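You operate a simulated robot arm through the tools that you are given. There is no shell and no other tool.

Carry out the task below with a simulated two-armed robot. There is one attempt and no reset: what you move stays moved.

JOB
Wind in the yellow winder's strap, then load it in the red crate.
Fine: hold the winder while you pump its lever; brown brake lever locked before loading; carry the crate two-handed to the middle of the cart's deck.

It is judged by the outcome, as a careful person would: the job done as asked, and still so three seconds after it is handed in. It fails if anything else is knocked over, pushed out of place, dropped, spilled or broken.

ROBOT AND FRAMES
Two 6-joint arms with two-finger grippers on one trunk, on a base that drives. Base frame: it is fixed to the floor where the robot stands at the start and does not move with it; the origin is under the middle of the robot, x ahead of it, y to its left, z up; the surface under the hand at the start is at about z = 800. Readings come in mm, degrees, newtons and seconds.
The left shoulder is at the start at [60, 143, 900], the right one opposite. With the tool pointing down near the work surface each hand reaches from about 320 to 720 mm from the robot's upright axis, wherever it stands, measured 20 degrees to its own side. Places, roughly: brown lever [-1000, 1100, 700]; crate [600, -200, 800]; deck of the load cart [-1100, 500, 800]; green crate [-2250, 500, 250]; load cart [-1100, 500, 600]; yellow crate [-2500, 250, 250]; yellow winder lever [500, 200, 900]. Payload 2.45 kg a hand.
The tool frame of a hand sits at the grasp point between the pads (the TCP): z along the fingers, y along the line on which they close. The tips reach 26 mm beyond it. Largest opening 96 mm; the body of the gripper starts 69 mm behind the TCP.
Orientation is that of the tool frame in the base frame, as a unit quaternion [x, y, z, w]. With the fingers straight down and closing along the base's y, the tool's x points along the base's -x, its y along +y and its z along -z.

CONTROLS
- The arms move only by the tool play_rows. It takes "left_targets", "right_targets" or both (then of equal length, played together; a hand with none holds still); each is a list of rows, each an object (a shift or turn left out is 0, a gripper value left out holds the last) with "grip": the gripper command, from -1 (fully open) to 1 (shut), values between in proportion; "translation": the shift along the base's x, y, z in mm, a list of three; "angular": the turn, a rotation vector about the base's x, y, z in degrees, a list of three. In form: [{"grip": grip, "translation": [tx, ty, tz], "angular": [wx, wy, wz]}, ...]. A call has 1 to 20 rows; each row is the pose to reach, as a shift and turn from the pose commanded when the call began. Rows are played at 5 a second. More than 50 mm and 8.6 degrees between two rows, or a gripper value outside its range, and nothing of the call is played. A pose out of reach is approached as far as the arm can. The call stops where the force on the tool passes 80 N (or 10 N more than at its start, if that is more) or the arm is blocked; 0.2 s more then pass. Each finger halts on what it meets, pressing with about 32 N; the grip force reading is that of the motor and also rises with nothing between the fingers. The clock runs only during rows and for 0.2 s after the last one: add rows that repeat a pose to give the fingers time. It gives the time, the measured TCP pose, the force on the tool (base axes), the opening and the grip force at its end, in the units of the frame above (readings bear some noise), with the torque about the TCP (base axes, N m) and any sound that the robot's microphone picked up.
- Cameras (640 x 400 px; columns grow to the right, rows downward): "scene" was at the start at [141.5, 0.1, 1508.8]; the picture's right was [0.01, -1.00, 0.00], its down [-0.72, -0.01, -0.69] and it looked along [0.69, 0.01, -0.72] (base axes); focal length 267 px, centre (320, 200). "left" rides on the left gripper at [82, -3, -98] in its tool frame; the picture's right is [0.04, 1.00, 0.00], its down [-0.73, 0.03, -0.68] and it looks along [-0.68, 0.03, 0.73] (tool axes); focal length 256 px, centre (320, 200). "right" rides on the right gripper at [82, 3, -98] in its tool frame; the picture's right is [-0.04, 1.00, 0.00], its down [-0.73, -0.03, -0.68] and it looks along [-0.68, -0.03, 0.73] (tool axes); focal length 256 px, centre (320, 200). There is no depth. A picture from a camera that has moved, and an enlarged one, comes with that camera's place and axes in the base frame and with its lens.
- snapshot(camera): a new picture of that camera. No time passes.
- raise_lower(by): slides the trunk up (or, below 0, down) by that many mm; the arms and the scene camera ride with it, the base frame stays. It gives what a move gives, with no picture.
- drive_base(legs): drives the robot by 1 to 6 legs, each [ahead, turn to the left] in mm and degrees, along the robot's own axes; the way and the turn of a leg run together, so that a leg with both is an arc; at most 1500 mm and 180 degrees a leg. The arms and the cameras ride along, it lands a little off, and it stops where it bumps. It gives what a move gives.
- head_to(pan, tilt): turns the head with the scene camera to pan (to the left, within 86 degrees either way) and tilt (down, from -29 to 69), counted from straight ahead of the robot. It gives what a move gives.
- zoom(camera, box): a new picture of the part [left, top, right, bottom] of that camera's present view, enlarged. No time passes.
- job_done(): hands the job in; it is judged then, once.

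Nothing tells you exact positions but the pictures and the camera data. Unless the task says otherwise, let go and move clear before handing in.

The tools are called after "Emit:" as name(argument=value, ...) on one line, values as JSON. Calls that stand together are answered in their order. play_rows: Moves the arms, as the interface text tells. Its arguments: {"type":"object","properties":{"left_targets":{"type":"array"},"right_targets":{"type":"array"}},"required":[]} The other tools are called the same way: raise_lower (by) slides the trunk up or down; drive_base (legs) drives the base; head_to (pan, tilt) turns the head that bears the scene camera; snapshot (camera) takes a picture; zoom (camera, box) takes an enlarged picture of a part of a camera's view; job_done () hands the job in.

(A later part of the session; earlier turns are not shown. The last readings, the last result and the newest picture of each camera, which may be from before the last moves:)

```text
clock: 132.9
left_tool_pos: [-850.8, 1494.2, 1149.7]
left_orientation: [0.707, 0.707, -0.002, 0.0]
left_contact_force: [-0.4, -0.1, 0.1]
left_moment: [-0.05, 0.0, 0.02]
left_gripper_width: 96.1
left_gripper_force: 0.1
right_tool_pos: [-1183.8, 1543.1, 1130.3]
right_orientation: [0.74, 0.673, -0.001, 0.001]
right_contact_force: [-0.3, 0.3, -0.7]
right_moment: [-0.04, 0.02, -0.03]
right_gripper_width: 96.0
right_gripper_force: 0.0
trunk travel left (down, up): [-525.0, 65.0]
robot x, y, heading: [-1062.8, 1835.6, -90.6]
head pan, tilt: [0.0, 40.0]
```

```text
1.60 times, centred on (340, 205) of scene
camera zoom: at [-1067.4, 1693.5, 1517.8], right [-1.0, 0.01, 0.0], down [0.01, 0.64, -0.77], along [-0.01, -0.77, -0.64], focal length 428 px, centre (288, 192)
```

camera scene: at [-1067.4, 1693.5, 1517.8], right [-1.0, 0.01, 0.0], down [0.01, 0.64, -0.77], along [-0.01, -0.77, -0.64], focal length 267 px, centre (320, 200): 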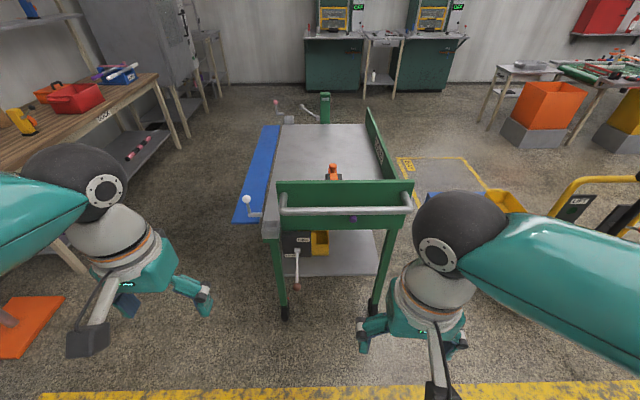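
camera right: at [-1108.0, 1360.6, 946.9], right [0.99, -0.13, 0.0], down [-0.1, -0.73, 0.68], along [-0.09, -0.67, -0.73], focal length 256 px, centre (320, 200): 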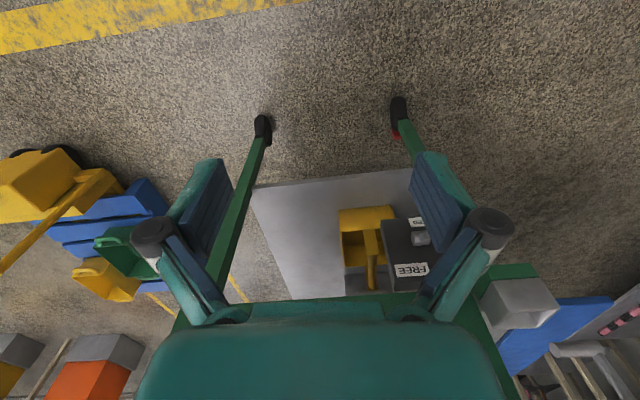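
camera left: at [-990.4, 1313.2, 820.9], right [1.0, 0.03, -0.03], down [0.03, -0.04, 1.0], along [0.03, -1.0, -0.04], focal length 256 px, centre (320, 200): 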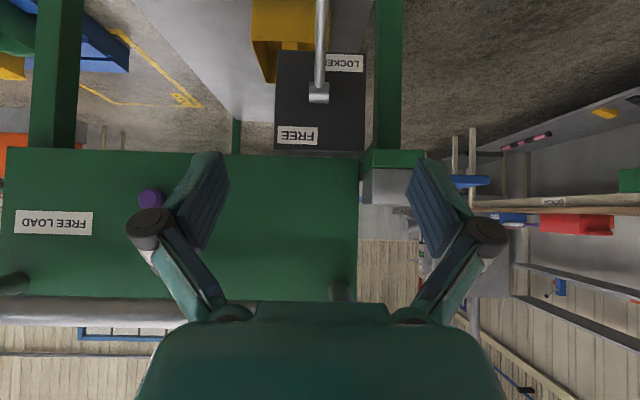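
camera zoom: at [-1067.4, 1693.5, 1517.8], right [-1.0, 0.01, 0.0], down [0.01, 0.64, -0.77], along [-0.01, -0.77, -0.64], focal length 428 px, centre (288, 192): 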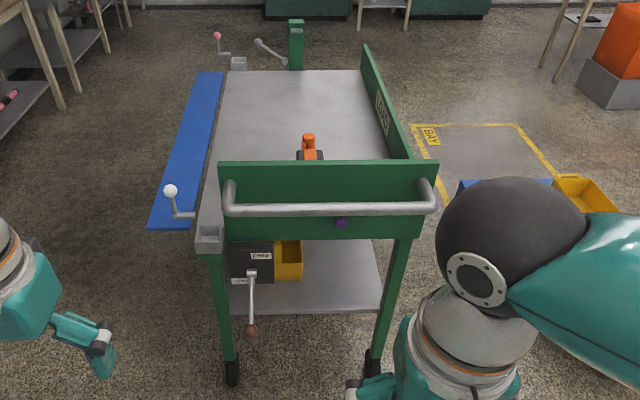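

The brake stays locked. Now back around to the bench via the aisle.

Emit:
drive_base(legs=[[0, 40], [0, 28], [1002, 0]])

Emit:
head_to(pan=-30, tilt=35)

Emit:
snapshot(camera="scene")

```text
clock: 141.8
left_tool_pos: [264.0, 1522.4, 1150.0]
left_orientation: [0.187, 0.982, -0.002, 0.001]
left_contact_force: [0.2, 0.2, -0.8]
left_moment: [0.0, -0.01, 0.0]
left_gripper_width: 96.0
left_gripper_force: 0.0
right_tool_pos: [92.5, 1228.3, 1131.7]
right_orientation: [0.235, 0.972, 0.0, 0.0]
right_contact_force: [-1.1, -0.2, 0.4]
right_moment: [0.04, 0.0, 0.0]
right_gripper_width: 96.2
right_gripper_force: 0.1
trunk travel left (down, up): [-525.0, 65.0]
robot x, y, heading: [-133.2, 1451.8, -22.3]
head pan, tilt: [0.0, 40.0]
```

```text
clock: 142.8
left_tool_pos: [263.1, 1520.3, 1149.4]
left_orientation: [0.188, 0.982, -0.001, 0.001]
left_contact_force: [-0.1, -1.0, 0.1]
left_moment: [-0.01, 0.03, 0.04]
left_gripper_width: 96.0
left_gripper_force: 0.1
right_tool_pos: [92.1, 1229.1, 1132.1]
right_orientation: [0.234, 0.972, 0.0, 0.001]
right_contact_force: [-0.7, -0.1, -0.6]
right_moment: [0.0, 0.0, -0.01]
right_gripper_width: 96.1
right_gripper_force: 0.0
trunk travel left (down, up): [-525.0, 65.0]
robot x, y, heading: [-142.1, 1454.2, -22.5]
head pan, tilt: [-30.0, 35.0]
```

```text
taken
camera scene: at [-27.2, 1358.7, 1525.1], right [-0.79, -0.61, 0.0], down [-0.35, 0.46, -0.82], along [0.5, -0.65, -0.57], focal length 267 px, centre (320, 200)
```

scene: 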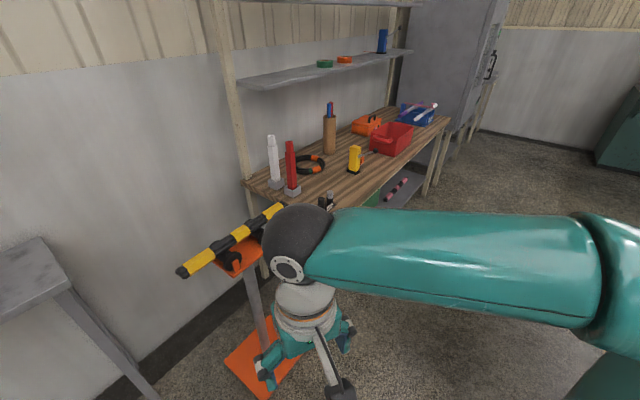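

Emit:
drive_base(legs=[[0, -34], [0, -34], [820, 0]])

Emit:
drive_base(legs=[[820, 0]])

Emit:
drive_base(legs=[[0, 45]])

Emit:
drive_base(legs=[[0, 45]])

Emit:
head_to(pan=0, tilt=50)

Emit:
snapshot(camera="scene")

```text
clock: 150.8
left_tool_pos: [88.2, 294.1, 1150.0]
left_orientation: [0.697, 0.717, -0.002, 0.0]
left_contact_force: [0.0, 0.0, 0.8]
left_moment: [0.03, 0.02, 0.01]
left_gripper_width: 96.1
left_gripper_force: 0.0
right_tool_pos: [-245.8, 334.3, 1131.7]
right_orientation: [0.731, 0.683, 0.0, 0.0]
right_contact_force: [-0.1, -0.4, 0.1]
right_moment: [0.03, -0.02, -0.01]
right_gripper_width: 95.8
right_gripper_force: 0.1
trunk travel left (down, up): [-525.0, 65.0]
robot x, y, heading: [-132.5, 635.3, -89.2]
head pan, tilt: [-30.0, 35.0]
```

```text
clock: 155.1
left_tool_pos: [111.3, -498.8, 1150.5]
left_orientation: [0.691, 0.723, -0.001, 0.0]
left_contact_force: [0.3, 0.0, 0.2]
left_moment: [0.05, 0.02, -0.02]
left_gripper_width: 96.2
left_gripper_force: 0.0
right_tool_pos: [-225.7, -463.5, 1132.1]
right_orientation: [0.725, 0.689, 0.0, 0.0]
right_contact_force: [-0.3, 0.0, -1.1]
right_moment: [0.0, 0.01, 0.0]
right_gripper_width: 95.8
right_gripper_force: 0.0
trunk travel left (down, up): [-525.0, 65.0]
robot x, y, heading: [-115.4, -160.1, -88.5]
head pan, tilt: [-30.0, 35.0]
```

```text
clock: 157.9
left_tool_pos: [282.6, -234.7, 1151.0]
left_orientation: [0.359, 0.933, -0.001, 0.001]
left_contact_force: [0.5, -0.4, -0.5]
left_moment: [0.01, 0.0, 0.01]
left_gripper_width: 95.9
left_gripper_force: 0.1
right_tool_pos: [20.3, -448.4, 1133.0]
right_orientation: [0.403, 0.915, 0.0, 0.0]
right_contact_force: [-0.4, -0.3, 0.3]
right_moment: [0.01, 0.0, 0.0]
right_gripper_width: 95.8
right_gripper_force: 0.1
trunk travel left (down, up): [-525.0, 65.0]
robot x, y, heading: [-132.0, -176.9, -42.9]
head pan, tilt: [-30.0, 35.0]
```

```text
clock: 160.6
left_tool_pos: [203.2, 74.4, 1151.7]
left_orientation: [-0.024, 1.0, -0.001, 0.001]
left_contact_force: [0.1, 0.5, -1.0]
left_moment: [-0.01, -0.03, 0.0]
left_gripper_width: 96.0
left_gripper_force: 0.0
right_tool_pos: [169.1, -262.1, 1133.1]
right_orientation: [0.024, 1.0, 0.0, 0.0]
right_contact_force: [-0.6, -0.4, -0.3]
right_moment: [0.01, -0.01, 0.02]
right_gripper_width: 96.0
right_gripper_force: 0.0
trunk travel left (down, up): [-525.0, 65.0]
robot x, y, heading: [-133.9, -196.7, 1.5]
head pan, tilt: [-30.0, 35.0]
```

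```text
clock: 161.5
left_tool_pos: [202.7, 74.8, 1151.5]
left_orientation: [-0.023, 1.0, -0.001, 0.001]
left_contact_force: [0.4, 0.2, -0.1]
left_moment: [0.01, 0.0, -0.03]
left_gripper_width: 96.1
left_gripper_force: 0.0
right_tool_pos: [167.8, -260.8, 1133.1]
right_orientation: [0.024, 1.0, -0.001, 0.0]
right_contact_force: [0.0, 0.4, 0.2]
right_moment: [-0.05, -0.02, -0.04]
right_gripper_width: 96.0
right_gripper_force: 0.0
trunk travel left (down, up): [-525.0, 65.0]
robot x, y, heading: [-132.5, -194.1, 1.5]
head pan, tilt: [0.0, 50.0]
```

```text
taken
camera scene: at [6.0, -194.0, 1503.4], right [0.03, -1.0, 0.0], down [-0.77, -0.02, -0.64], along [0.64, 0.02, -0.77], focal length 267 px, centre (320, 200)
```

scene: 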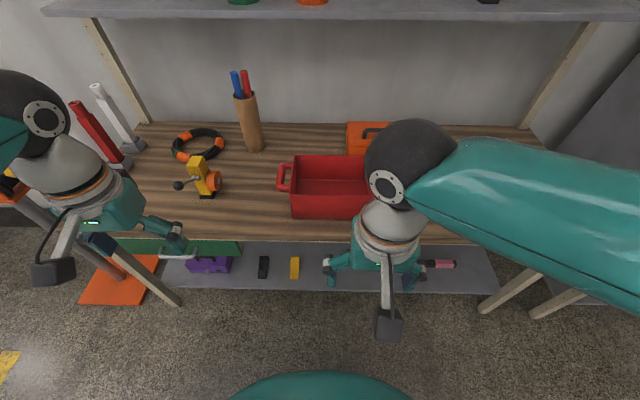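

Back at the bench, with the winder and crate untouched. I'll drive forward to the working position.

Emit:
drive_base(legs=[[175, 0]])

Emit:
raise_lower(by=60)

Emit:
head_to(pan=10, tilt=50)

Emit:
snapshot(camera="scene")

Emit:
snapshot(camera="right")

Emit:
snapshot(camera="left")

```text
clock: 163.0
left_tool_pos: [381.1, 80.7, 1151.6]
left_orientation: [-0.024, 1.0, -0.001, 0.002]
left_contact_force: [0.4, 0.4, -0.9]
left_moment: [-0.02, 0.04, 0.02]
left_gripper_width: 95.9
left_gripper_force: 0.0
right_tool_pos: [345.8, -255.8, 1133.0]
right_orientation: [0.023, 1.0, 0.0, 0.0]
right_contact_force: [0.1, 0.5, -0.4]
right_moment: [-0.01, 0.05, -0.04]
right_gripper_width: 95.9
right_gripper_force: 0.2
trunk travel left (down, up): [-525.0, 65.0]
robot x, y, heading: [46.0, -195.4, 1.6]
head pan, tilt: [0.0, 50.0]
```

```text
clock: 164.0
left_tool_pos: [379.2, 79.6, 1212.0]
left_orientation: [-0.026, 1.0, 0.0, 0.002]
left_contact_force: [-0.1, 0.1, -0.1]
left_moment: [-0.01, 0.01, 0.04]
left_gripper_width: 95.9
left_gripper_force: 0.1
right_tool_pos: [346.1, -256.0, 1193.2]
right_orientation: [0.022, 1.0, 0.0, -0.001]
right_contact_force: [-0.2, -0.7, -0.2]
right_moment: [-0.01, -0.02, -0.02]
right_gripper_width: 96.0
right_gripper_force: 0.0
trunk travel left (down, up): [-585.0, 5.0]
robot x, y, heading: [47.3, -193.3, 1.6]
head pan, tilt: [0.0, 50.0]
```

```text
clock: 164.7
left_tool_pos: [379.2, 79.4, 1212.9]
left_orientation: [-0.024, 1.0, -0.001, 0.0]
left_contact_force: [0.6, 0.5, 0.1]
left_moment: [-0.02, -0.01, -0.01]
left_gripper_width: 96.1
left_gripper_force: 0.1
right_tool_pos: [346.3, -256.2, 1193.2]
right_orientation: [0.023, 1.0, 0.0, 0.0]
right_contact_force: [0.1, 0.6, -0.6]
right_moment: [0.02, -0.01, 0.01]
right_gripper_width: 96.0
right_gripper_force: 0.2
trunk travel left (down, up): [-585.0, 5.0]
robot x, y, heading: [47.4, -194.4, 1.8]
head pan, tilt: [10.0, 50.0]
```

```text
taken
camera scene: at [181.6, -176.3, 1563.4], right [0.2, -0.98, 0.0], down [-0.75, -0.15, -0.64], along [0.63, 0.13, -0.77], focal length 267 px, centre (320, 200)
```

scene: 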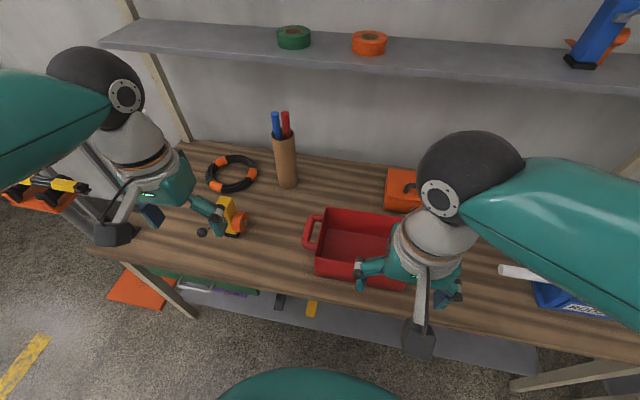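

```text
taken
camera right: at [263.6, -248.9, 1290.9], right [0.09, 1.0, 0.0], down [0.73, -0.06, 0.68], along [0.68, -0.06, -0.73], focal length 256 px, centre (320, 200)
```

right: 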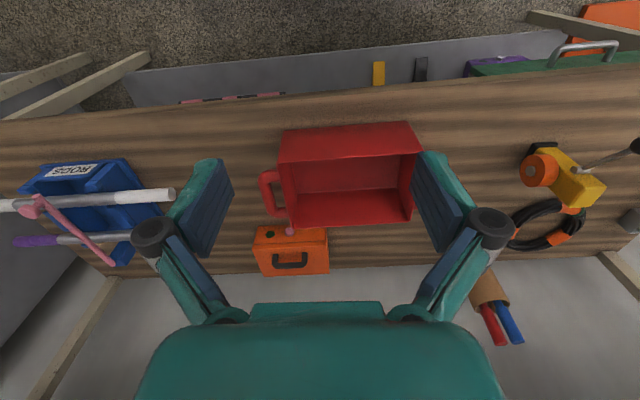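

```text
taken
camera left: at [298.1, 72.6, 1309.8], right [-0.09, 1.0, 0.0], down [0.73, 0.07, 0.68], along [0.68, 0.06, -0.73], focal length 256 px, centre (320, 200)
```

left: 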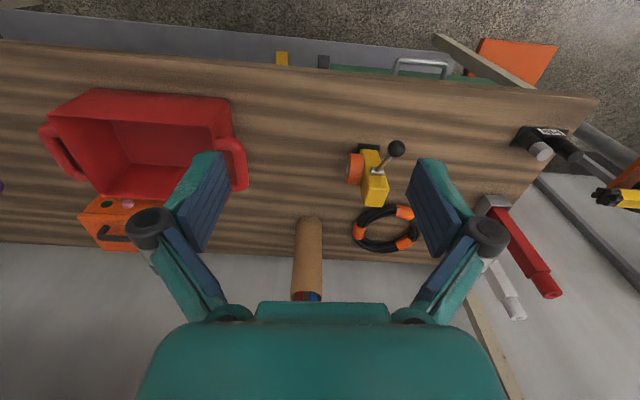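

Now to measure the crate precisely from several cameras.

Emit:
zoom(camera="right", box=[240, 100, 440, 240])

Emit:
zoom(camera="left", box=[30, 70, 270, 230])

Emit:
zoom(camera="scene", box=[280, 180, 440, 300])

```text
2.86 times, centred on (340, 170) of right
camera zoom: at [263.6, -248.9, 1290.9], right [0.09, 1.0, 0.0], down [0.73, -0.06, 0.68], along [0.68, -0.06, -0.73], focal length 731 px, centre (263, 286)
```

zoom: 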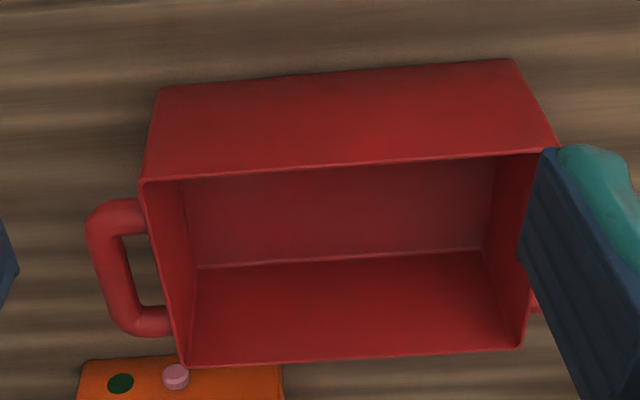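

```text
2.50 times, centred on (150, 150) of left
camera zoom: at [298.1, 72.6, 1309.8], right [-0.09, 1.0, 0.0], down [0.73, 0.07, 0.68], along [0.68, 0.06, -0.73], focal length 640 px, centre (745, 325)
```

zoom: 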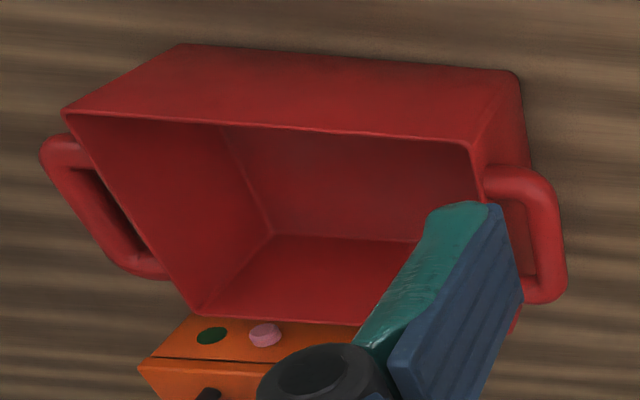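

```text
3.33 times, centred on (360, 240) of scene
camera zoom: at [181.6, -176.3, 1563.4], right [0.2, -0.98, 0.0], down [-0.75, -0.15, -0.64], along [0.63, 0.13, -0.77], focal length 892 px, centre (187, 67)
```

zoom: 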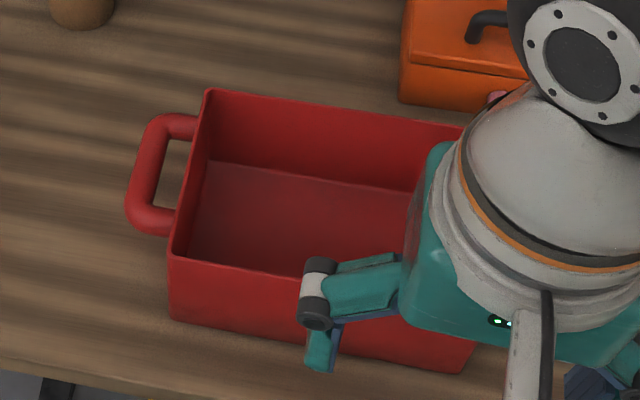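

The crate's rim spans x 515–686, y −344 to −95 at z ≈ 921, with handle bars centred at (598, −55, 902) and (600, −385, 902). The left hand will pick up the winder. I'll hover over it first.

Emit:
play_rows(left_targets=[{"grip": -1, "translation": [27, 14, -24], "angular": [0, 0, -0.5]}, {"translation": [54, 29, -48], "angular": [0, 0, -1]}, {"translation": [81, 43, -72], "angular": [0, 0, -1.5]}, {"translation": [108, 58, -96], "angular": [0, 0, -2]}, {"translation": [135, 72, -120], "angular": [0, 0, -2.5]}, {"translation": [163, 87, -144], "angular": [0, 0, -3]}, {"translation": [190, 101, -168], "angular": [0, 0, -3.5]}, {"translation": [217, 116, -192], "angular": [0, 0, -4]}, {"translation": [244, 130, -212], "angular": [0, 0, -4.3]}, {"translation": [244, 130, -212], "angular": [0, 0, -4.3]}])

Emit:
snapshot(camera="left")

Emit:
snapshot(camera="scene")

```text
clock: 166.9
left_tool_pos: [622.3, 208.9, 1001.6]
left_orientation: [0.012, 1.0, -0.001, 0.002]
left_contact_force: [-0.5, -1.3, 0.5]
left_moment: [0.04, -0.02, -0.02]
left_gripper_width: 96.0
left_gripper_force: 0.0
right_tool_pos: [345.4, -257.9, 1194.3]
right_orientation: [0.024, 1.0, 0.0, 0.0]
right_contact_force: [0.0, 0.9, -0.5]
right_moment: [0.05, -0.03, 0.02]
right_gripper_width: 95.8
right_gripper_force: 0.0
trunk travel left (down, up): [-585.0, 5.0]
robot x, y, heading: [46.5, -191.2, 1.5]
head pan, tilt: [10.0, 50.0]
```

```text
taken
camera left: at [541.7, 208.0, 1099.5], right [-0.01, 1.0, 0.0], down [0.73, 0.01, 0.68], along [0.68, 0.01, -0.73], focal length 256 px, centre (320, 200)
```

left: 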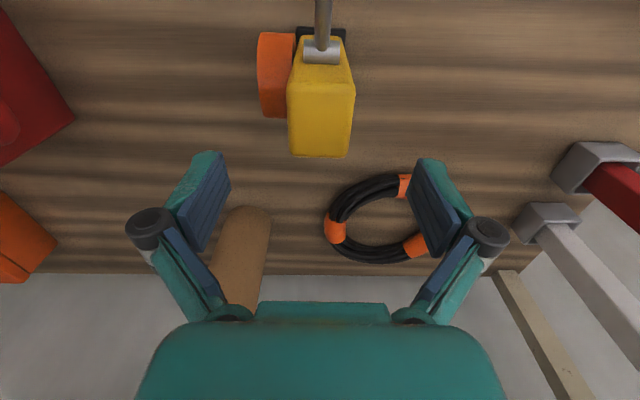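

```text
taken
camera scene: at [180.9, -176.5, 1563.5], right [0.2, -0.98, 0.0], down [-0.75, -0.15, -0.64], along [0.63, 0.13, -0.77], focal length 267 px, centre (320, 200)
```

scene: 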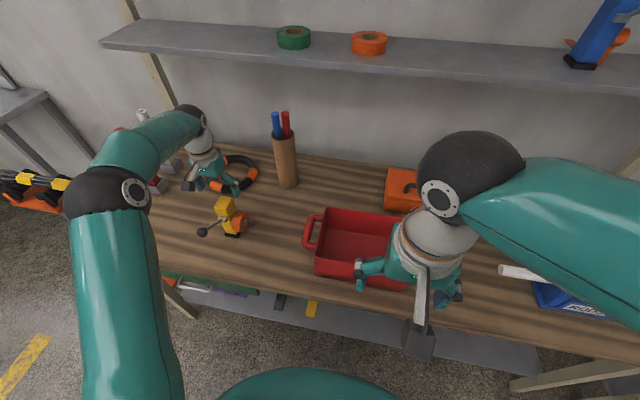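

Emit:
play_rows(left_targets=[{"grip": -1, "translation": [-1, 1, -25]}, {"translation": [-2, 1, -50]}, {"translation": [-2, 1, -64]}, {"grip": 1, "translation": [-2, 1, -64]}, {"grip": 1, "translation": [-2, 1, -64]}, {"grip": 1, "translation": [-2, 1, -64]}, {"grip": 1, "translation": [-2, 1, -64]}, {"grip": 1, "translation": [-2, 1, -64]}, {"grip": 1, "translation": [-2, 1, -64]}])

Emit:
snapshot(camera="left")

```text
clock: 168.9
left_tool_pos: [620.7, 211.3, 937.4]
left_orientation: [0.014, 1.0, -0.001, 0.001]
left_contact_force: [-0.7, -0.6, -0.4]
left_moment: [-0.04, 0.01, 0.03]
left_gripper_width: 41.4
left_gripper_force: 31.8
right_tool_pos: [346.4, -255.4, 1193.5]
right_orientation: [0.023, 1.0, 0.0, 0.0]
right_contact_force: [0.2, 0.1, 0.3]
right_moment: [0.03, 0.02, 0.0]
right_gripper_width: 96.0
right_gripper_force: 0.1
trunk travel left (down, up): [-585.0, 5.0]
robot x, y, heading: [46.3, -192.7, 1.4]
head pan, tilt: [10.0, 50.0]
```

```text
taken
camera left: at [539.2, 209.3, 1034.4], right [-0.01, 1.0, 0.0], down [0.73, 0.01, 0.68], along [0.68, 0.01, -0.73], focal length 256 px, centre (320, 200)
```

left: 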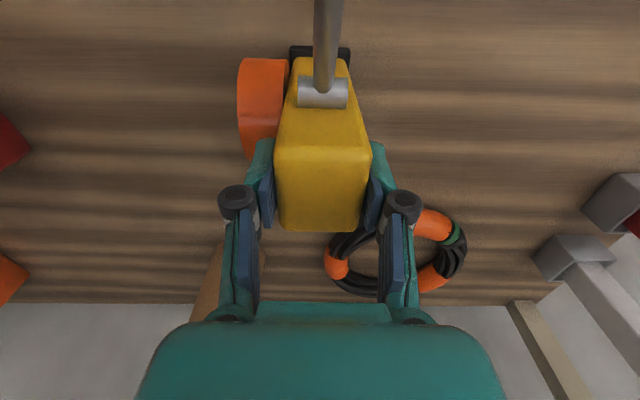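

Firm grip at 41 mm. A small test lift.

Emit:
play_rows(left_targets=[{"grip": 1, "translation": [0, 0, 8]}, {"translation": [0, 0, 20]}, {"translation": [0, 0, 30]}])

Emit:
snapshot(camera="left")

Emit:
zoom(camera="scene", box=[170, 140, 300, 260])

```text
clock: 169.7
left_tool_pos: [620.5, 210.9, 966.0]
left_orientation: [0.013, 1.0, -0.001, 0.001]
left_contact_force: [0.0, 0.3, -3.3]
left_moment: [-0.01, -0.05, 0.0]
left_gripper_width: 41.5
left_gripper_force: 31.9
right_tool_pos: [345.8, -255.8, 1193.2]
right_orientation: [0.022, 1.0, 0.0, 0.0]
right_contact_force: [-0.2, -0.7, 0.2]
right_moment: [-0.03, 0.03, -0.04]
right_gripper_width: 95.9
right_gripper_force: 0.0
trunk travel left (down, up): [-585.0, 5.0]
robot x, y, heading: [43.7, -193.1, 1.7]
head pan, tilt: [10.0, 50.0]
```

```text
taken
camera left: at [539.8, 210.3, 1063.8], right [-0.01, 1.0, 0.0], down [0.73, 0.01, 0.68], along [0.68, 0.01, -0.73], focal length 256 px, centre (320, 200)
```

left: 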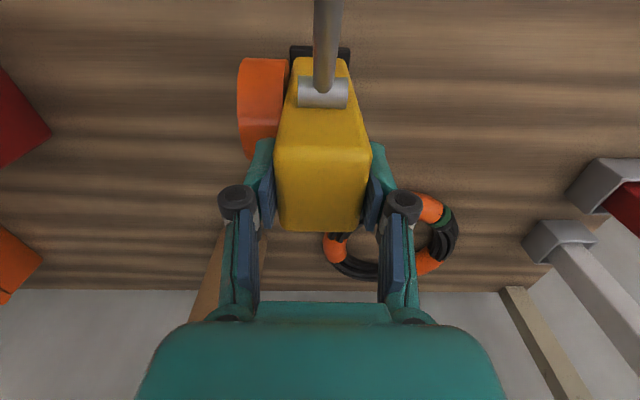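

```text
3.33 times, centred on (235, 200) of scene
camera zoom: at [182.2, -176.1, 1563.3], right [0.2, -0.98, 0.0], down [-0.75, -0.15, -0.64], along [0.63, 0.13, -0.77], focal length 892 px, centre (603, 200)
```

zoom: 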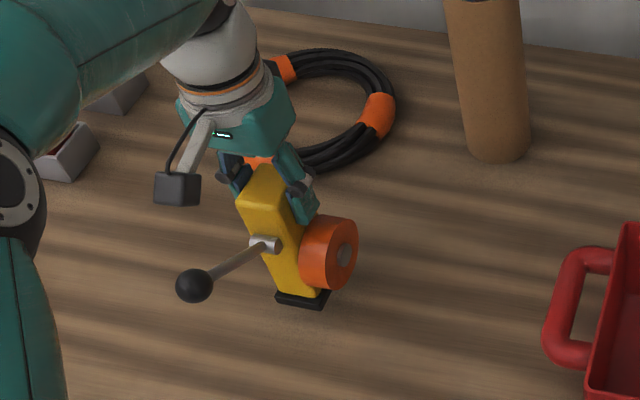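

It lifted cleanly (about 0.35 kg). Carrying it over the crate, well above the rim.

Emit:
play_rows(left_targets=[{"grip": 1, "translation": [-5, -30, 15]}, {"translation": [-10, -65, 35]}, {"translation": [-12, -100, 60]}, {"translation": [-12, -140, 85]}, {"translation": [-12, -180, 110]}, {"translation": [-12, -220, 114]}, {"translation": [-10, -260, 114]}, {"translation": [-8, -300, 114]}, {"translation": [-5, -340, 114]}, {"translation": [0, -380, 114]}, {"translation": [4, -420, 114]}, {"translation": [4, -420, 114]}])

Emit:
snapshot(camera="left")

Emit:
snapshot(camera="scene")

Emit:
snapshot(camera="right")

```text
clock: 172.3
left_tool_pos: [625.3, -207.4, 1082.7]
left_orientation: [0.012, 1.0, -0.001, 0.001]
left_contact_force: [0.0, 0.7, -2.8]
left_moment: [-0.01, -0.04, -0.01]
left_gripper_width: 41.4
left_gripper_force: 32.1
right_tool_pos: [345.5, -255.5, 1193.5]
right_orientation: [0.023, 1.0, -0.001, 0.0]
right_contact_force: [-0.5, -0.6, 0.3]
right_moment: [0.0, -0.01, -0.01]
right_gripper_width: 95.9
right_gripper_force: 0.0
trunk travel left (down, up): [-585.0, 5.0]
robot x, y, heading: [50.0, -193.3, 1.5]
head pan, tilt: [10.0, 50.0]
```

```text
taken
camera left: at [542.9, -207.6, 1179.3], right [-0.02, 1.0, 0.0], down [0.73, 0.01, 0.68], along [0.68, 0.01, -0.73], focal length 256 px, centre (320, 200)
```

left: 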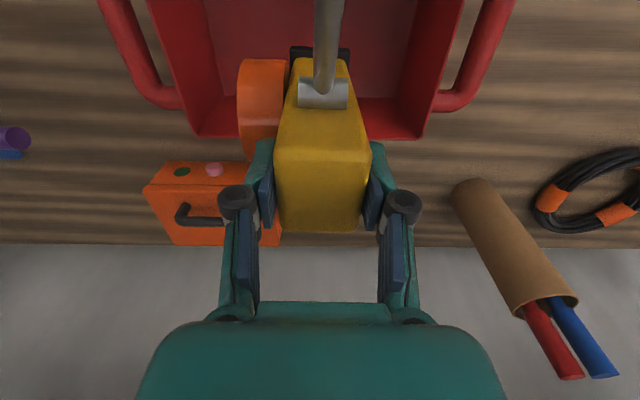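

```text
taken
camera scene: at [182.0, -175.3, 1563.3], right [0.2, -0.98, 0.0], down [-0.75, -0.16, -0.64], along [0.63, 0.13, -0.77], focal length 267 px, centre (320, 200)
```

scene: 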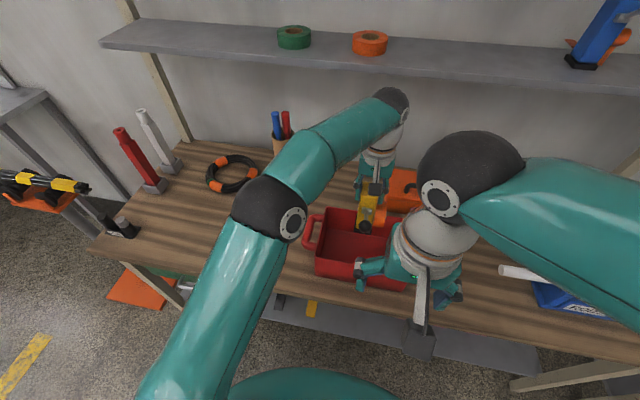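

```text
taken
camera right: at [264.0, -248.1, 1290.9], right [0.09, 1.0, 0.0], down [0.73, -0.06, 0.68], along [0.68, -0.06, -0.73], focal length 256 px, centre (320, 200)
```

right: 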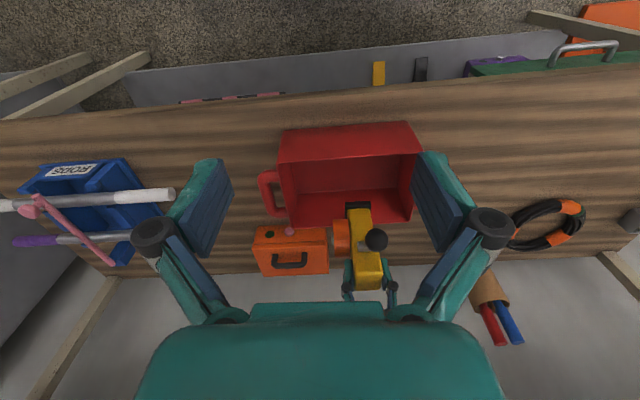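

The winder is over the middle of the crate. Lowering it in.

Emit:
play_rows(left_targets=[{"grip": 1, "translation": [0, -8, -30]}, {"translation": [0, -8, -65]}, {"translation": [0, -8, -100]}, {"translation": [0, -8, -122]}, {"translation": [0, -8, -130]}, {"translation": [0, -8, -130]}])

Emit:
snapshot(camera="left")

Emit:
zoom(camera="right", box=[240, 100, 440, 260])

```text
clock: 173.7
left_tool_pos: [624.7, -216.8, 952.1]
left_orientation: [0.012, 1.0, -0.001, 0.0]
left_contact_force: [0.3, 0.4, -3.6]
left_moment: [0.01, -0.05, 0.01]
left_gripper_width: 41.4
left_gripper_force: 31.9
right_tool_pos: [346.2, -255.5, 1194.0]
right_orientation: [0.022, 1.0, 0.0, 0.0]
right_contact_force: [0.2, -0.4, -0.5]
right_moment: [0.0, 0.01, -0.02]
right_gripper_width: 96.1
right_gripper_force: 0.1
trunk travel left (down, up): [-585.0, 5.0]
robot x, y, heading: [45.3, -193.5, 1.5]
head pan, tilt: [10.0, 50.0]
```

```text
taken
camera left: at [542.8, -218.0, 1047.9], right [-0.01, 1.0, 0.0], down [0.73, 0.01, 0.68], along [0.68, 0.01, -0.73], focal length 256 px, centre (320, 200)
```

left: 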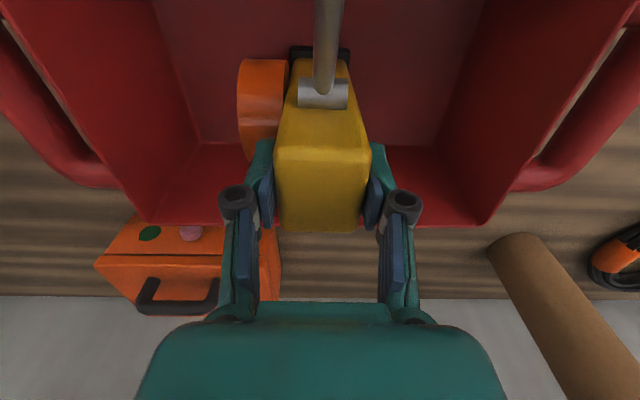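

```text
2.50 times, centred on (340, 180) of right
camera zoom: at [264.3, -248.9, 1290.8], right [0.09, 1.0, 0.0], down [0.73, -0.06, 0.68], along [0.68, -0.06, -0.73], focal length 640 px, centre (270, 250)
```

zoom: 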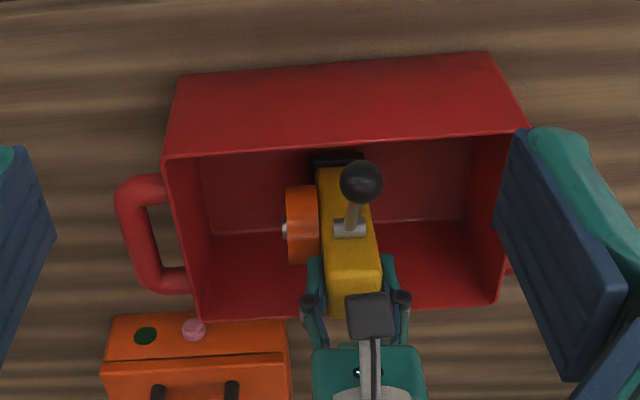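

Still hanging free. Small steps down to touch the crate floor.

Emit:
play_rows(left_targets=[{"grip": 1, "translation": [0, 0, -3]}, {"translation": [0, 0, -6]}, {"translation": [0, 0, -8]}, {"translation": [0, 0, -8]}])

```text
clock: 174.7
left_tool_pos: [627.3, -217.0, 944.0]
left_orientation: [0.012, 1.0, -0.001, 0.001]
left_contact_force: [-0.6, -0.2, -3.1]
left_moment: [-0.01, -0.06, -0.03]
left_gripper_width: 41.7
left_gripper_force: 32.0
right_tool_pos: [347.6, -255.2, 1194.3]
right_orientation: [0.022, 1.0, -0.001, 0.0]
right_contact_force: [-0.6, -0.5, 0.2]
right_moment: [0.04, -0.01, -0.03]
right_gripper_width: 95.9
right_gripper_force: 0.0
trunk travel left (down, up): [-585.0, 5.0]
robot x, y, heading: [44.4, -194.0, 1.4]
head pan, tilt: [10.0, 50.0]
```

Emit:
play_rows(left_targets=[{"grip": 1, "translation": [0, 0, -2]}, {"translation": [0, 0, -3]}, {"translation": [0, 0, -3]}])

```text
clock: 175.5
left_tool_pos: [625.2, -218.1, 941.7]
left_orientation: [0.013, 1.0, -0.001, 0.002]
left_contact_force: [-0.4, 1.1, 6.9]
left_moment: [0.37, 0.3, 0.03]
left_gripper_width: 41.5
left_gripper_force: 32.4
right_tool_pos: [345.2, -256.3, 1194.1]
right_orientation: [0.023, 1.0, 0.0, 0.0]
right_contact_force: [-0.1, -0.2, 0.0]
right_moment: [0.02, 0.02, 0.0]
right_gripper_width: 95.9
right_gripper_force: 0.1
trunk travel left (down, up): [-585.0, 5.0]
robot x, y, heading: [46.5, -191.8, 1.4]
head pan, tilt: [10.0, 50.0]
```

It has touched down. I'll release gently and lift the hand straight up.

Emit:
play_rows(left_targets=[{"grip": 0.0}, {"grip": -0.4}, {"grip": -0.8}, {"grip": -0.8}, {"grip": -0.8}, {"translation": [0, 0, 30]}, {"translation": [-5, 0, 70]}, {"translation": [-15, 0, 110]}, {"translation": [-30, 5, 130]}])

Emit:
snapshot(camera="left")

Emit:
zoom(camera="right", box=[240, 100, 440, 260])

```text
clock: 177.5
left_tool_pos: [594.3, -211.5, 1070.6]
left_orientation: [0.012, 1.0, -0.001, 0.001]
left_contact_force: [-0.4, 1.2, 0.0]
left_moment: [-0.02, 0.02, -0.02]
left_gripper_width: 86.2
left_gripper_force: 0.0
right_tool_pos: [345.2, -256.3, 1195.0]
right_orientation: [0.023, 1.0, 0.0, -0.001]
right_contact_force: [0.6, -0.4, 0.3]
right_moment: [0.02, 0.01, 0.02]
right_gripper_width: 96.0
right_gripper_force: 0.0
trunk travel left (down, up): [-585.0, 5.0]
robot x, y, heading: [46.3, -194.8, 1.6]
head pan, tilt: [10.0, 50.0]
```

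```text
taken
camera left: at [512.4, -212.8, 1167.8], right [-0.01, 1.0, 0.0], down [0.73, 0.01, 0.68], along [0.68, 0.01, -0.73], focal length 256 px, centre (320, 200)
```

left: 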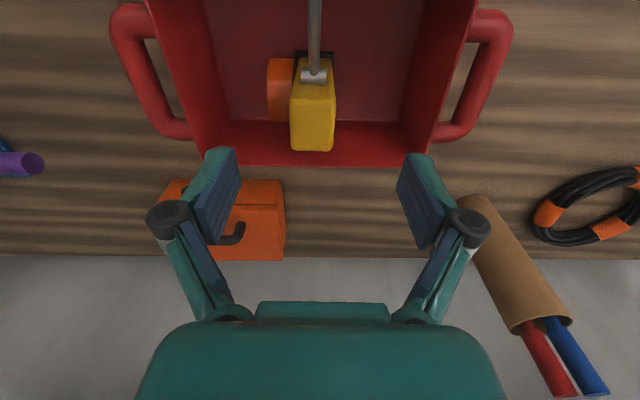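

```text
2.50 times, centred on (340, 180) of right
camera zoom: at [263.3, -248.6, 1291.0], right [0.09, 1.0, 0.0], down [0.73, -0.06, 0.68], along [0.68, -0.06, -0.73], focal length 640 px, centre (270, 250)
```

zoom: 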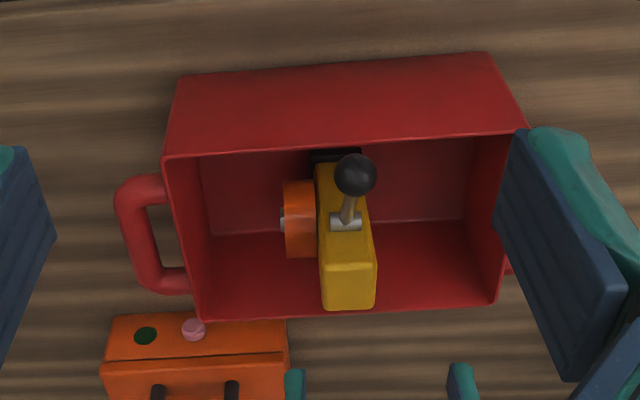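

The winder stands upright inside the crate, clear of the walls. Next I'll bring both hands above the crate's handles.

Emit:
play_rows(left_targets=[{"grip": 0.19, "translation": [0, 20, 0], "angular": [0, 0, 0.3]}, {"translation": [1, 40, -5], "angular": [0, 0, 0.6]}, {"translation": [2, 60, -10], "angular": [0, 0, 0.9]}, {"translation": [3, 80, -18], "angular": [0, 0, 1.2]}, {"translation": [4, 100, -26], "angular": [0, 0, 1.4]}, {"translation": [4, 120, -34], "angular": [0, 0, 1.4]}, {"translation": [4, 140, -42], "angular": [0, 0, 1.4]}, {"translation": [4, 156, -50], "angular": [0, 0, 1.4]}, {"translation": [4, 156, -50], "angular": [0, 0, 1.4]}], right_targets=[{"grip": 0.19, "translation": [32, -20, -18], "angular": [0, 0, 0.3]}, {"translation": [64, -40, -36], "angular": [0, 0, 0.6]}, {"translation": [96, -58, -56], "angular": [0, 0, 1]}, {"translation": [128, -76, -78], "angular": [0, 0, 1.4]}, {"translation": [160, -92, -100], "angular": [0, 0, 1.8]}, {"translation": [192, -106, -124], "angular": [0, 0, 2.2]}, {"translation": [224, -118, -150], "angular": [0, 0, 2.6]}, {"translation": [255, -129, -173], "angular": [0, 0, 2.6]}, {"translation": [255, -129, -173], "angular": [0, 0, 2.6]}])

Emit:
snapshot(camera="left")

Emit:
snapshot(camera="right")

Emit:
snapshot(camera="scene")

```text
clock: 179.5
left_tool_pos: [599.4, -55.4, 1019.6]
left_orientation: [0.001, 1.0, -0.001, 0.002]
left_contact_force: [0.0, 0.1, 0.0]
left_moment: [0.0, -0.05, 0.0]
left_gripper_width: 39.2
left_gripper_force: 0.0
right_tool_pos: [603.4, -384.4, 1022.1]
right_orientation: [0.0, 1.0, 0.0, 0.001]
right_contact_force: [0.4, -1.0, -0.3]
right_moment: [0.0, -0.03, 0.02]
right_gripper_width: 38.8
right_gripper_force: 0.1
trunk travel left (down, up): [-585.0, 5.0]
robot x, y, heading: [45.9, -192.1, 1.5]
head pan, tilt: [10.0, 50.0]
```

```text
taken
camera left: at [517.8, -59.6, 1116.4], right [-0.04, 1.0, 0.0], down [0.73, 0.03, 0.68], along [0.68, 0.03, -0.73], focal length 256 px, centre (320, 200)
```

left: 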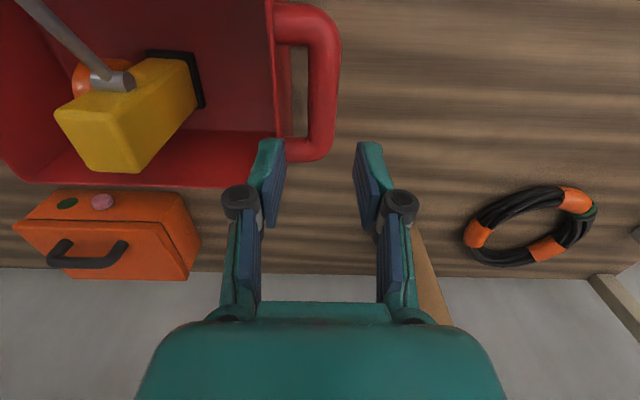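

```text
taken
camera right: at [519.7, -381.3, 1118.8], right [0.04, 1.0, 0.0], down [0.73, -0.03, 0.68], along [0.68, -0.03, -0.73], focal length 256 px, centre (320, 200)
```

right: 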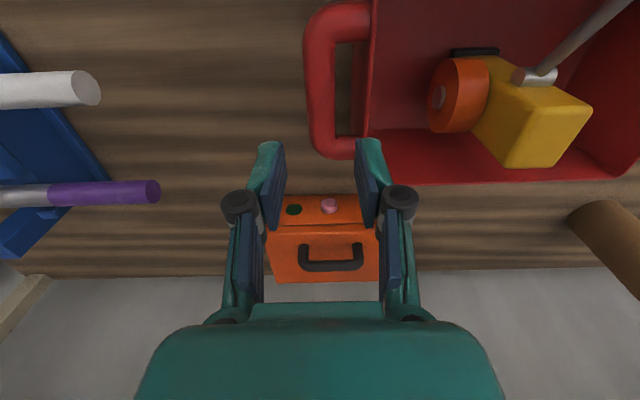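

```text
taken
camera scene: at [181.0, -176.2, 1563.5], right [0.2, -0.98, 0.0], down [-0.75, -0.15, -0.64], along [0.63, 0.13, -0.77], focal length 267 px, centre (320, 200)
```

scene: 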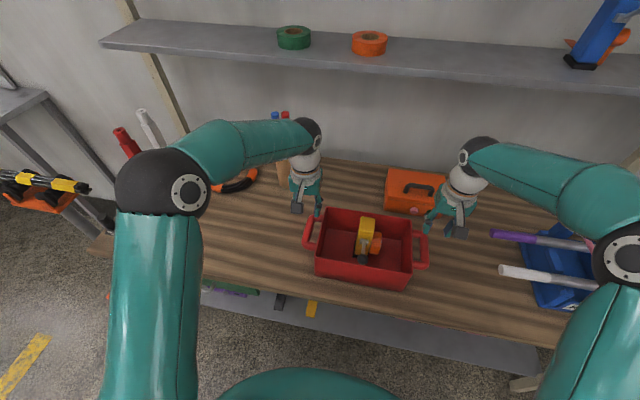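

Both handles are measured: left bar centre at y ≈ −52, right at y ≈ −384, both at x ≈ 596. I'll align, set the openings, and lower partway before checking again.

Emit:
play_rows(left_targets=[{"grip": 0.125, "translation": [-2, 2, -20]}, {"translation": [-3, 3.5, -45]}, {"translation": [-3, 3.5, -66]}, {"translation": [-3, 3.5, -66]}], right_targets=[{"grip": 0.2, "translation": [-3, 0, -20]}, {"translation": [-7, 0, -45]}, {"translation": [-7, 0, -66]}, {"translation": [-7, 0, -66]}])

Emit:
snapshot(camera="left")

Emit:
snapshot(camera="right")

Emit:
zoom(camera="scene", box=[280, 170, 460, 300])

```text
clock: 180.5
left_tool_pos: [598.1, -52.8, 952.5]
left_orientation: [0.0, 1.0, 0.0, 0.001]
left_contact_force: [-0.1, 0.0, -0.4]
left_moment: [0.01, 0.03, -0.03]
left_gripper_width: 42.0
left_gripper_force: 0.0
right_tool_pos: [594.0, -384.5, 954.6]
right_orientation: [0.0, 1.0, 0.0, 0.0]
right_contact_force: [-0.3, -0.8, -0.2]
right_moment: [0.0, 0.02, -0.03]
right_gripper_width: 38.4
right_gripper_force: 0.1
trunk travel left (down, up): [-585.0, 5.0]
robot x, y, heading: [41.3, -192.1, 1.4]
head pan, tilt: [10.0, 50.0]
```

```text
taken
camera left: at [515.6, -55.8, 1050.1], right [-0.04, 1.0, 0.0], down [0.73, 0.03, 0.68], along [0.68, 0.03, -0.73], focal length 256 px, centre (320, 200)
```

left: 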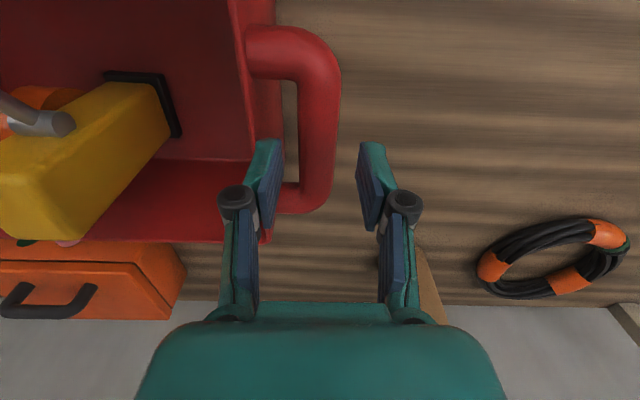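

```text
taken
camera right: at [510.3, -381.4, 1051.9], right [0.04, 1.0, 0.0], down [0.73, -0.03, 0.68], along [0.68, -0.03, -0.73], focal length 256 px, centre (320, 200)
```

right: 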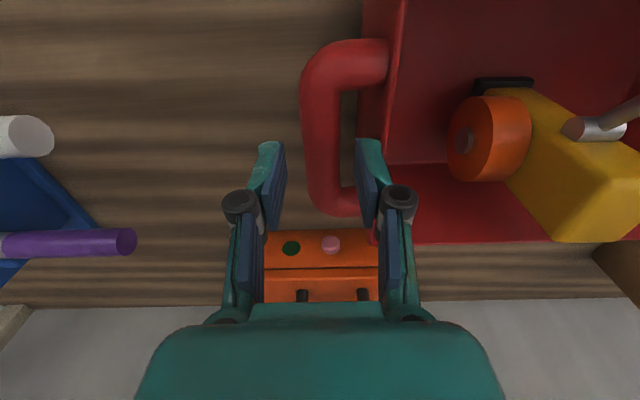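

```text
3.08 times, centred on (370, 235) of scene
camera zoom: at [181.7, -176.2, 1563.4], right [0.2, -0.98, 0.0], down [-0.75, -0.15, -0.64], along [0.63, 0.13, -0.77], focal length 823 px, centre (166, 92)
```

zoom: 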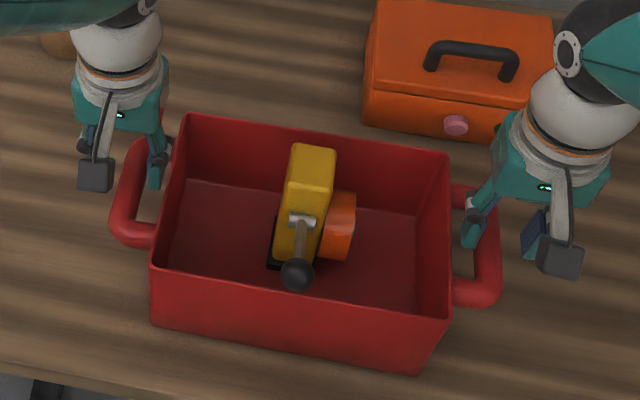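

Alignment looks right. Lowering both hands so one finger of each goes through its handle gap.

Emit:
play_rows(left_targets=[{"grip": 0.125, "translation": [0, -0.5, -15]}, {"translation": [0, -0.5, -30]}, {"translation": [0, -0.5, -42]}, {"translation": [0, -0.5, -51]}, {"translation": [0, -0.5, -51]}], right_targets=[{"grip": 0.08, "translation": [1, 0.5, -15]}, {"translation": [2, 0.5, -30]}, {"translation": [2, 0.5, -42]}, {"translation": [2, 0.5, -53]}, {"translation": [2, 0.5, -53]}])

Emit:
snapshot(camera="left")

Emit:
snapshot(camera="right")

```text
clock: 181.7
left_tool_pos: [597.3, -54.0, 902.4]
left_orientation: [0.0, 1.0, -0.001, 0.002]
left_contact_force: [1.2, 10.1, 7.9]
left_moment: [-0.47, 0.0, 0.06]
left_gripper_width: 35.8
left_gripper_force: 0.1
right_tool_pos: [595.0, -387.0, 902.6]
right_orientation: [0.0, 1.0, 0.001, 0.0]
right_contact_force: [2.5, -11.9, 9.2]
right_moment: [0.56, 0.04, -0.06]
right_gripper_width: 36.7
right_gripper_force: 0.0
trunk travel left (down, up): [-585.0, 5.0]
robot x, y, heading: [44.2, -192.8, 1.5]
head pan, tilt: [10.0, 50.0]
```

```text
taken
camera left: at [515.0, -56.6, 999.9], right [-0.04, 1.0, 0.0], down [0.73, 0.03, 0.68], along [0.68, 0.03, -0.73], focal length 256 px, centre (320, 200)
```

left: 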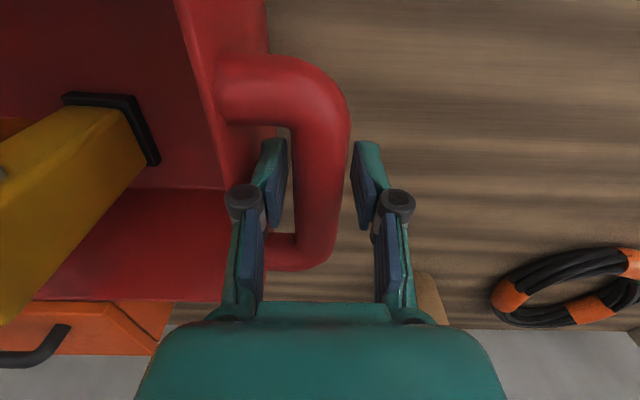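

```text
taken
camera right: at [512.8, -381.6, 1000.2], right [0.04, 1.0, 0.0], down [0.73, -0.03, 0.68], along [0.68, -0.03, -0.73], focal length 256 px, centre (320, 200)
```

right: 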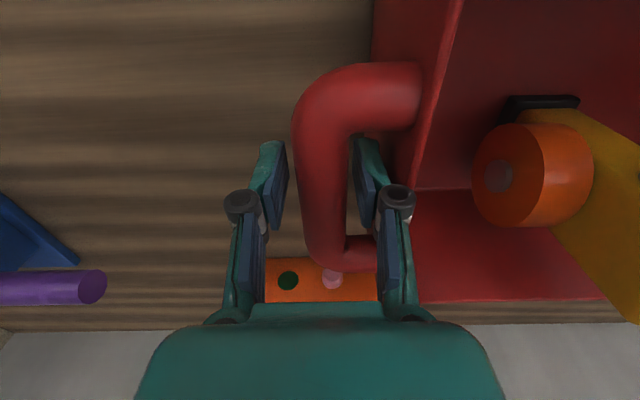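

The inner fingers are in the gaps, lightly touching the crate walls. Closing both grippers onto the bars together.

Emit:
play_rows(left_targets=[{"grip": 0.5}, {"grip": 1}, {"grip": 1}, {"grip": 1}, {"grip": 1}], right_targets=[{"grip": 0.5}, {"grip": 1}, {"grip": 1}, {"grip": 1}, {"grip": 1}])

Emit:
snapshot(camera="left")

Emit:
snapshot(camera="right")

Emit:
zoom(camera="scene", box=[280, 170, 460, 300])

```text
clock: 182.9
left_tool_pos: [598.2, -54.3, 902.5]
left_orientation: [-0.001, 1.0, 0.0, 0.001]
left_contact_force: [1.0, -2.8, -0.4]
left_moment: [0.0, -0.02, 0.16]
left_gripper_width: 23.1
left_gripper_force: 31.8
right_tool_pos: [595.8, -384.7, 901.7]
right_orientation: [0.0, 1.0, 0.0, -0.001]
right_contact_force: [-2.0, 3.5, -0.2]
right_moment: [-0.03, 0.15, 0.16]
right_gripper_width: 22.9
right_gripper_force: 31.8
trunk travel left (down, up): [-585.0, 5.0]
robot x, y, heading: [44.5, -194.2, 1.6]
head pan, tilt: [10.0, 50.0]
```

```text
taken
camera left: at [516.0, -57.3, 998.9], right [-0.04, 1.0, 0.0], down [0.73, 0.03, 0.68], along [0.68, 0.03, -0.73], focal length 256 px, centre (320, 200)
```

left: 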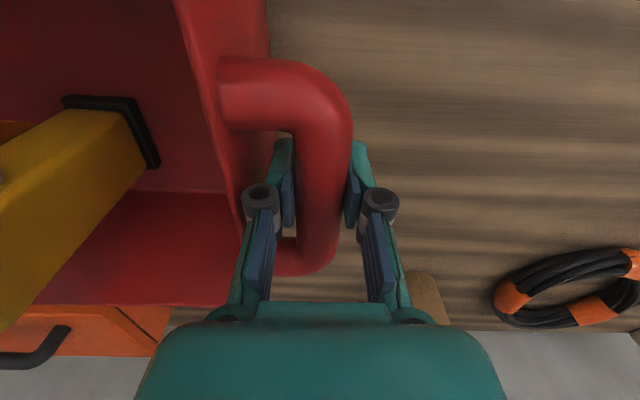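

```text
taken
camera right: at [513.7, -380.6, 999.1], right [0.04, 1.0, 0.0], down [0.73, -0.03, 0.68], along [0.68, -0.03, -0.73], focal length 256 px, centre (320, 200)
```

right: 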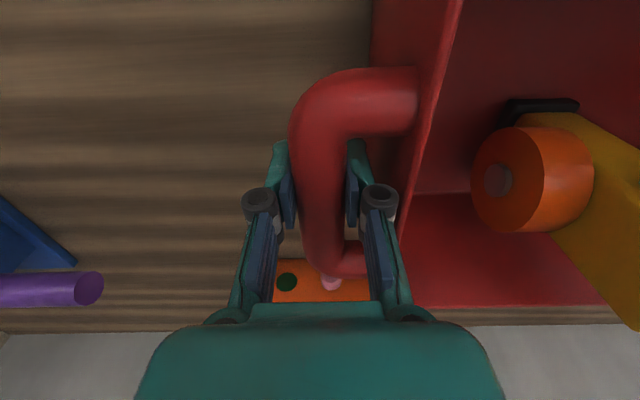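

```text
3.08 times, centred on (370, 235) of scene
camera zoom: at [183.1, -176.2, 1563.2], right [0.2, -0.98, 0.0], down [-0.75, -0.15, -0.64], along [0.63, 0.13, -0.77], focal length 823 px, centre (166, 92)
```

zoom: 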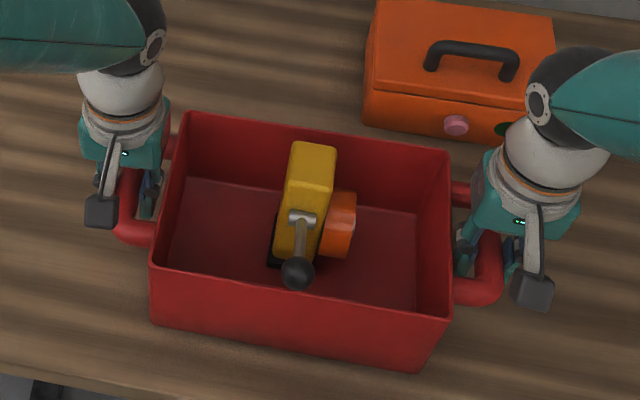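

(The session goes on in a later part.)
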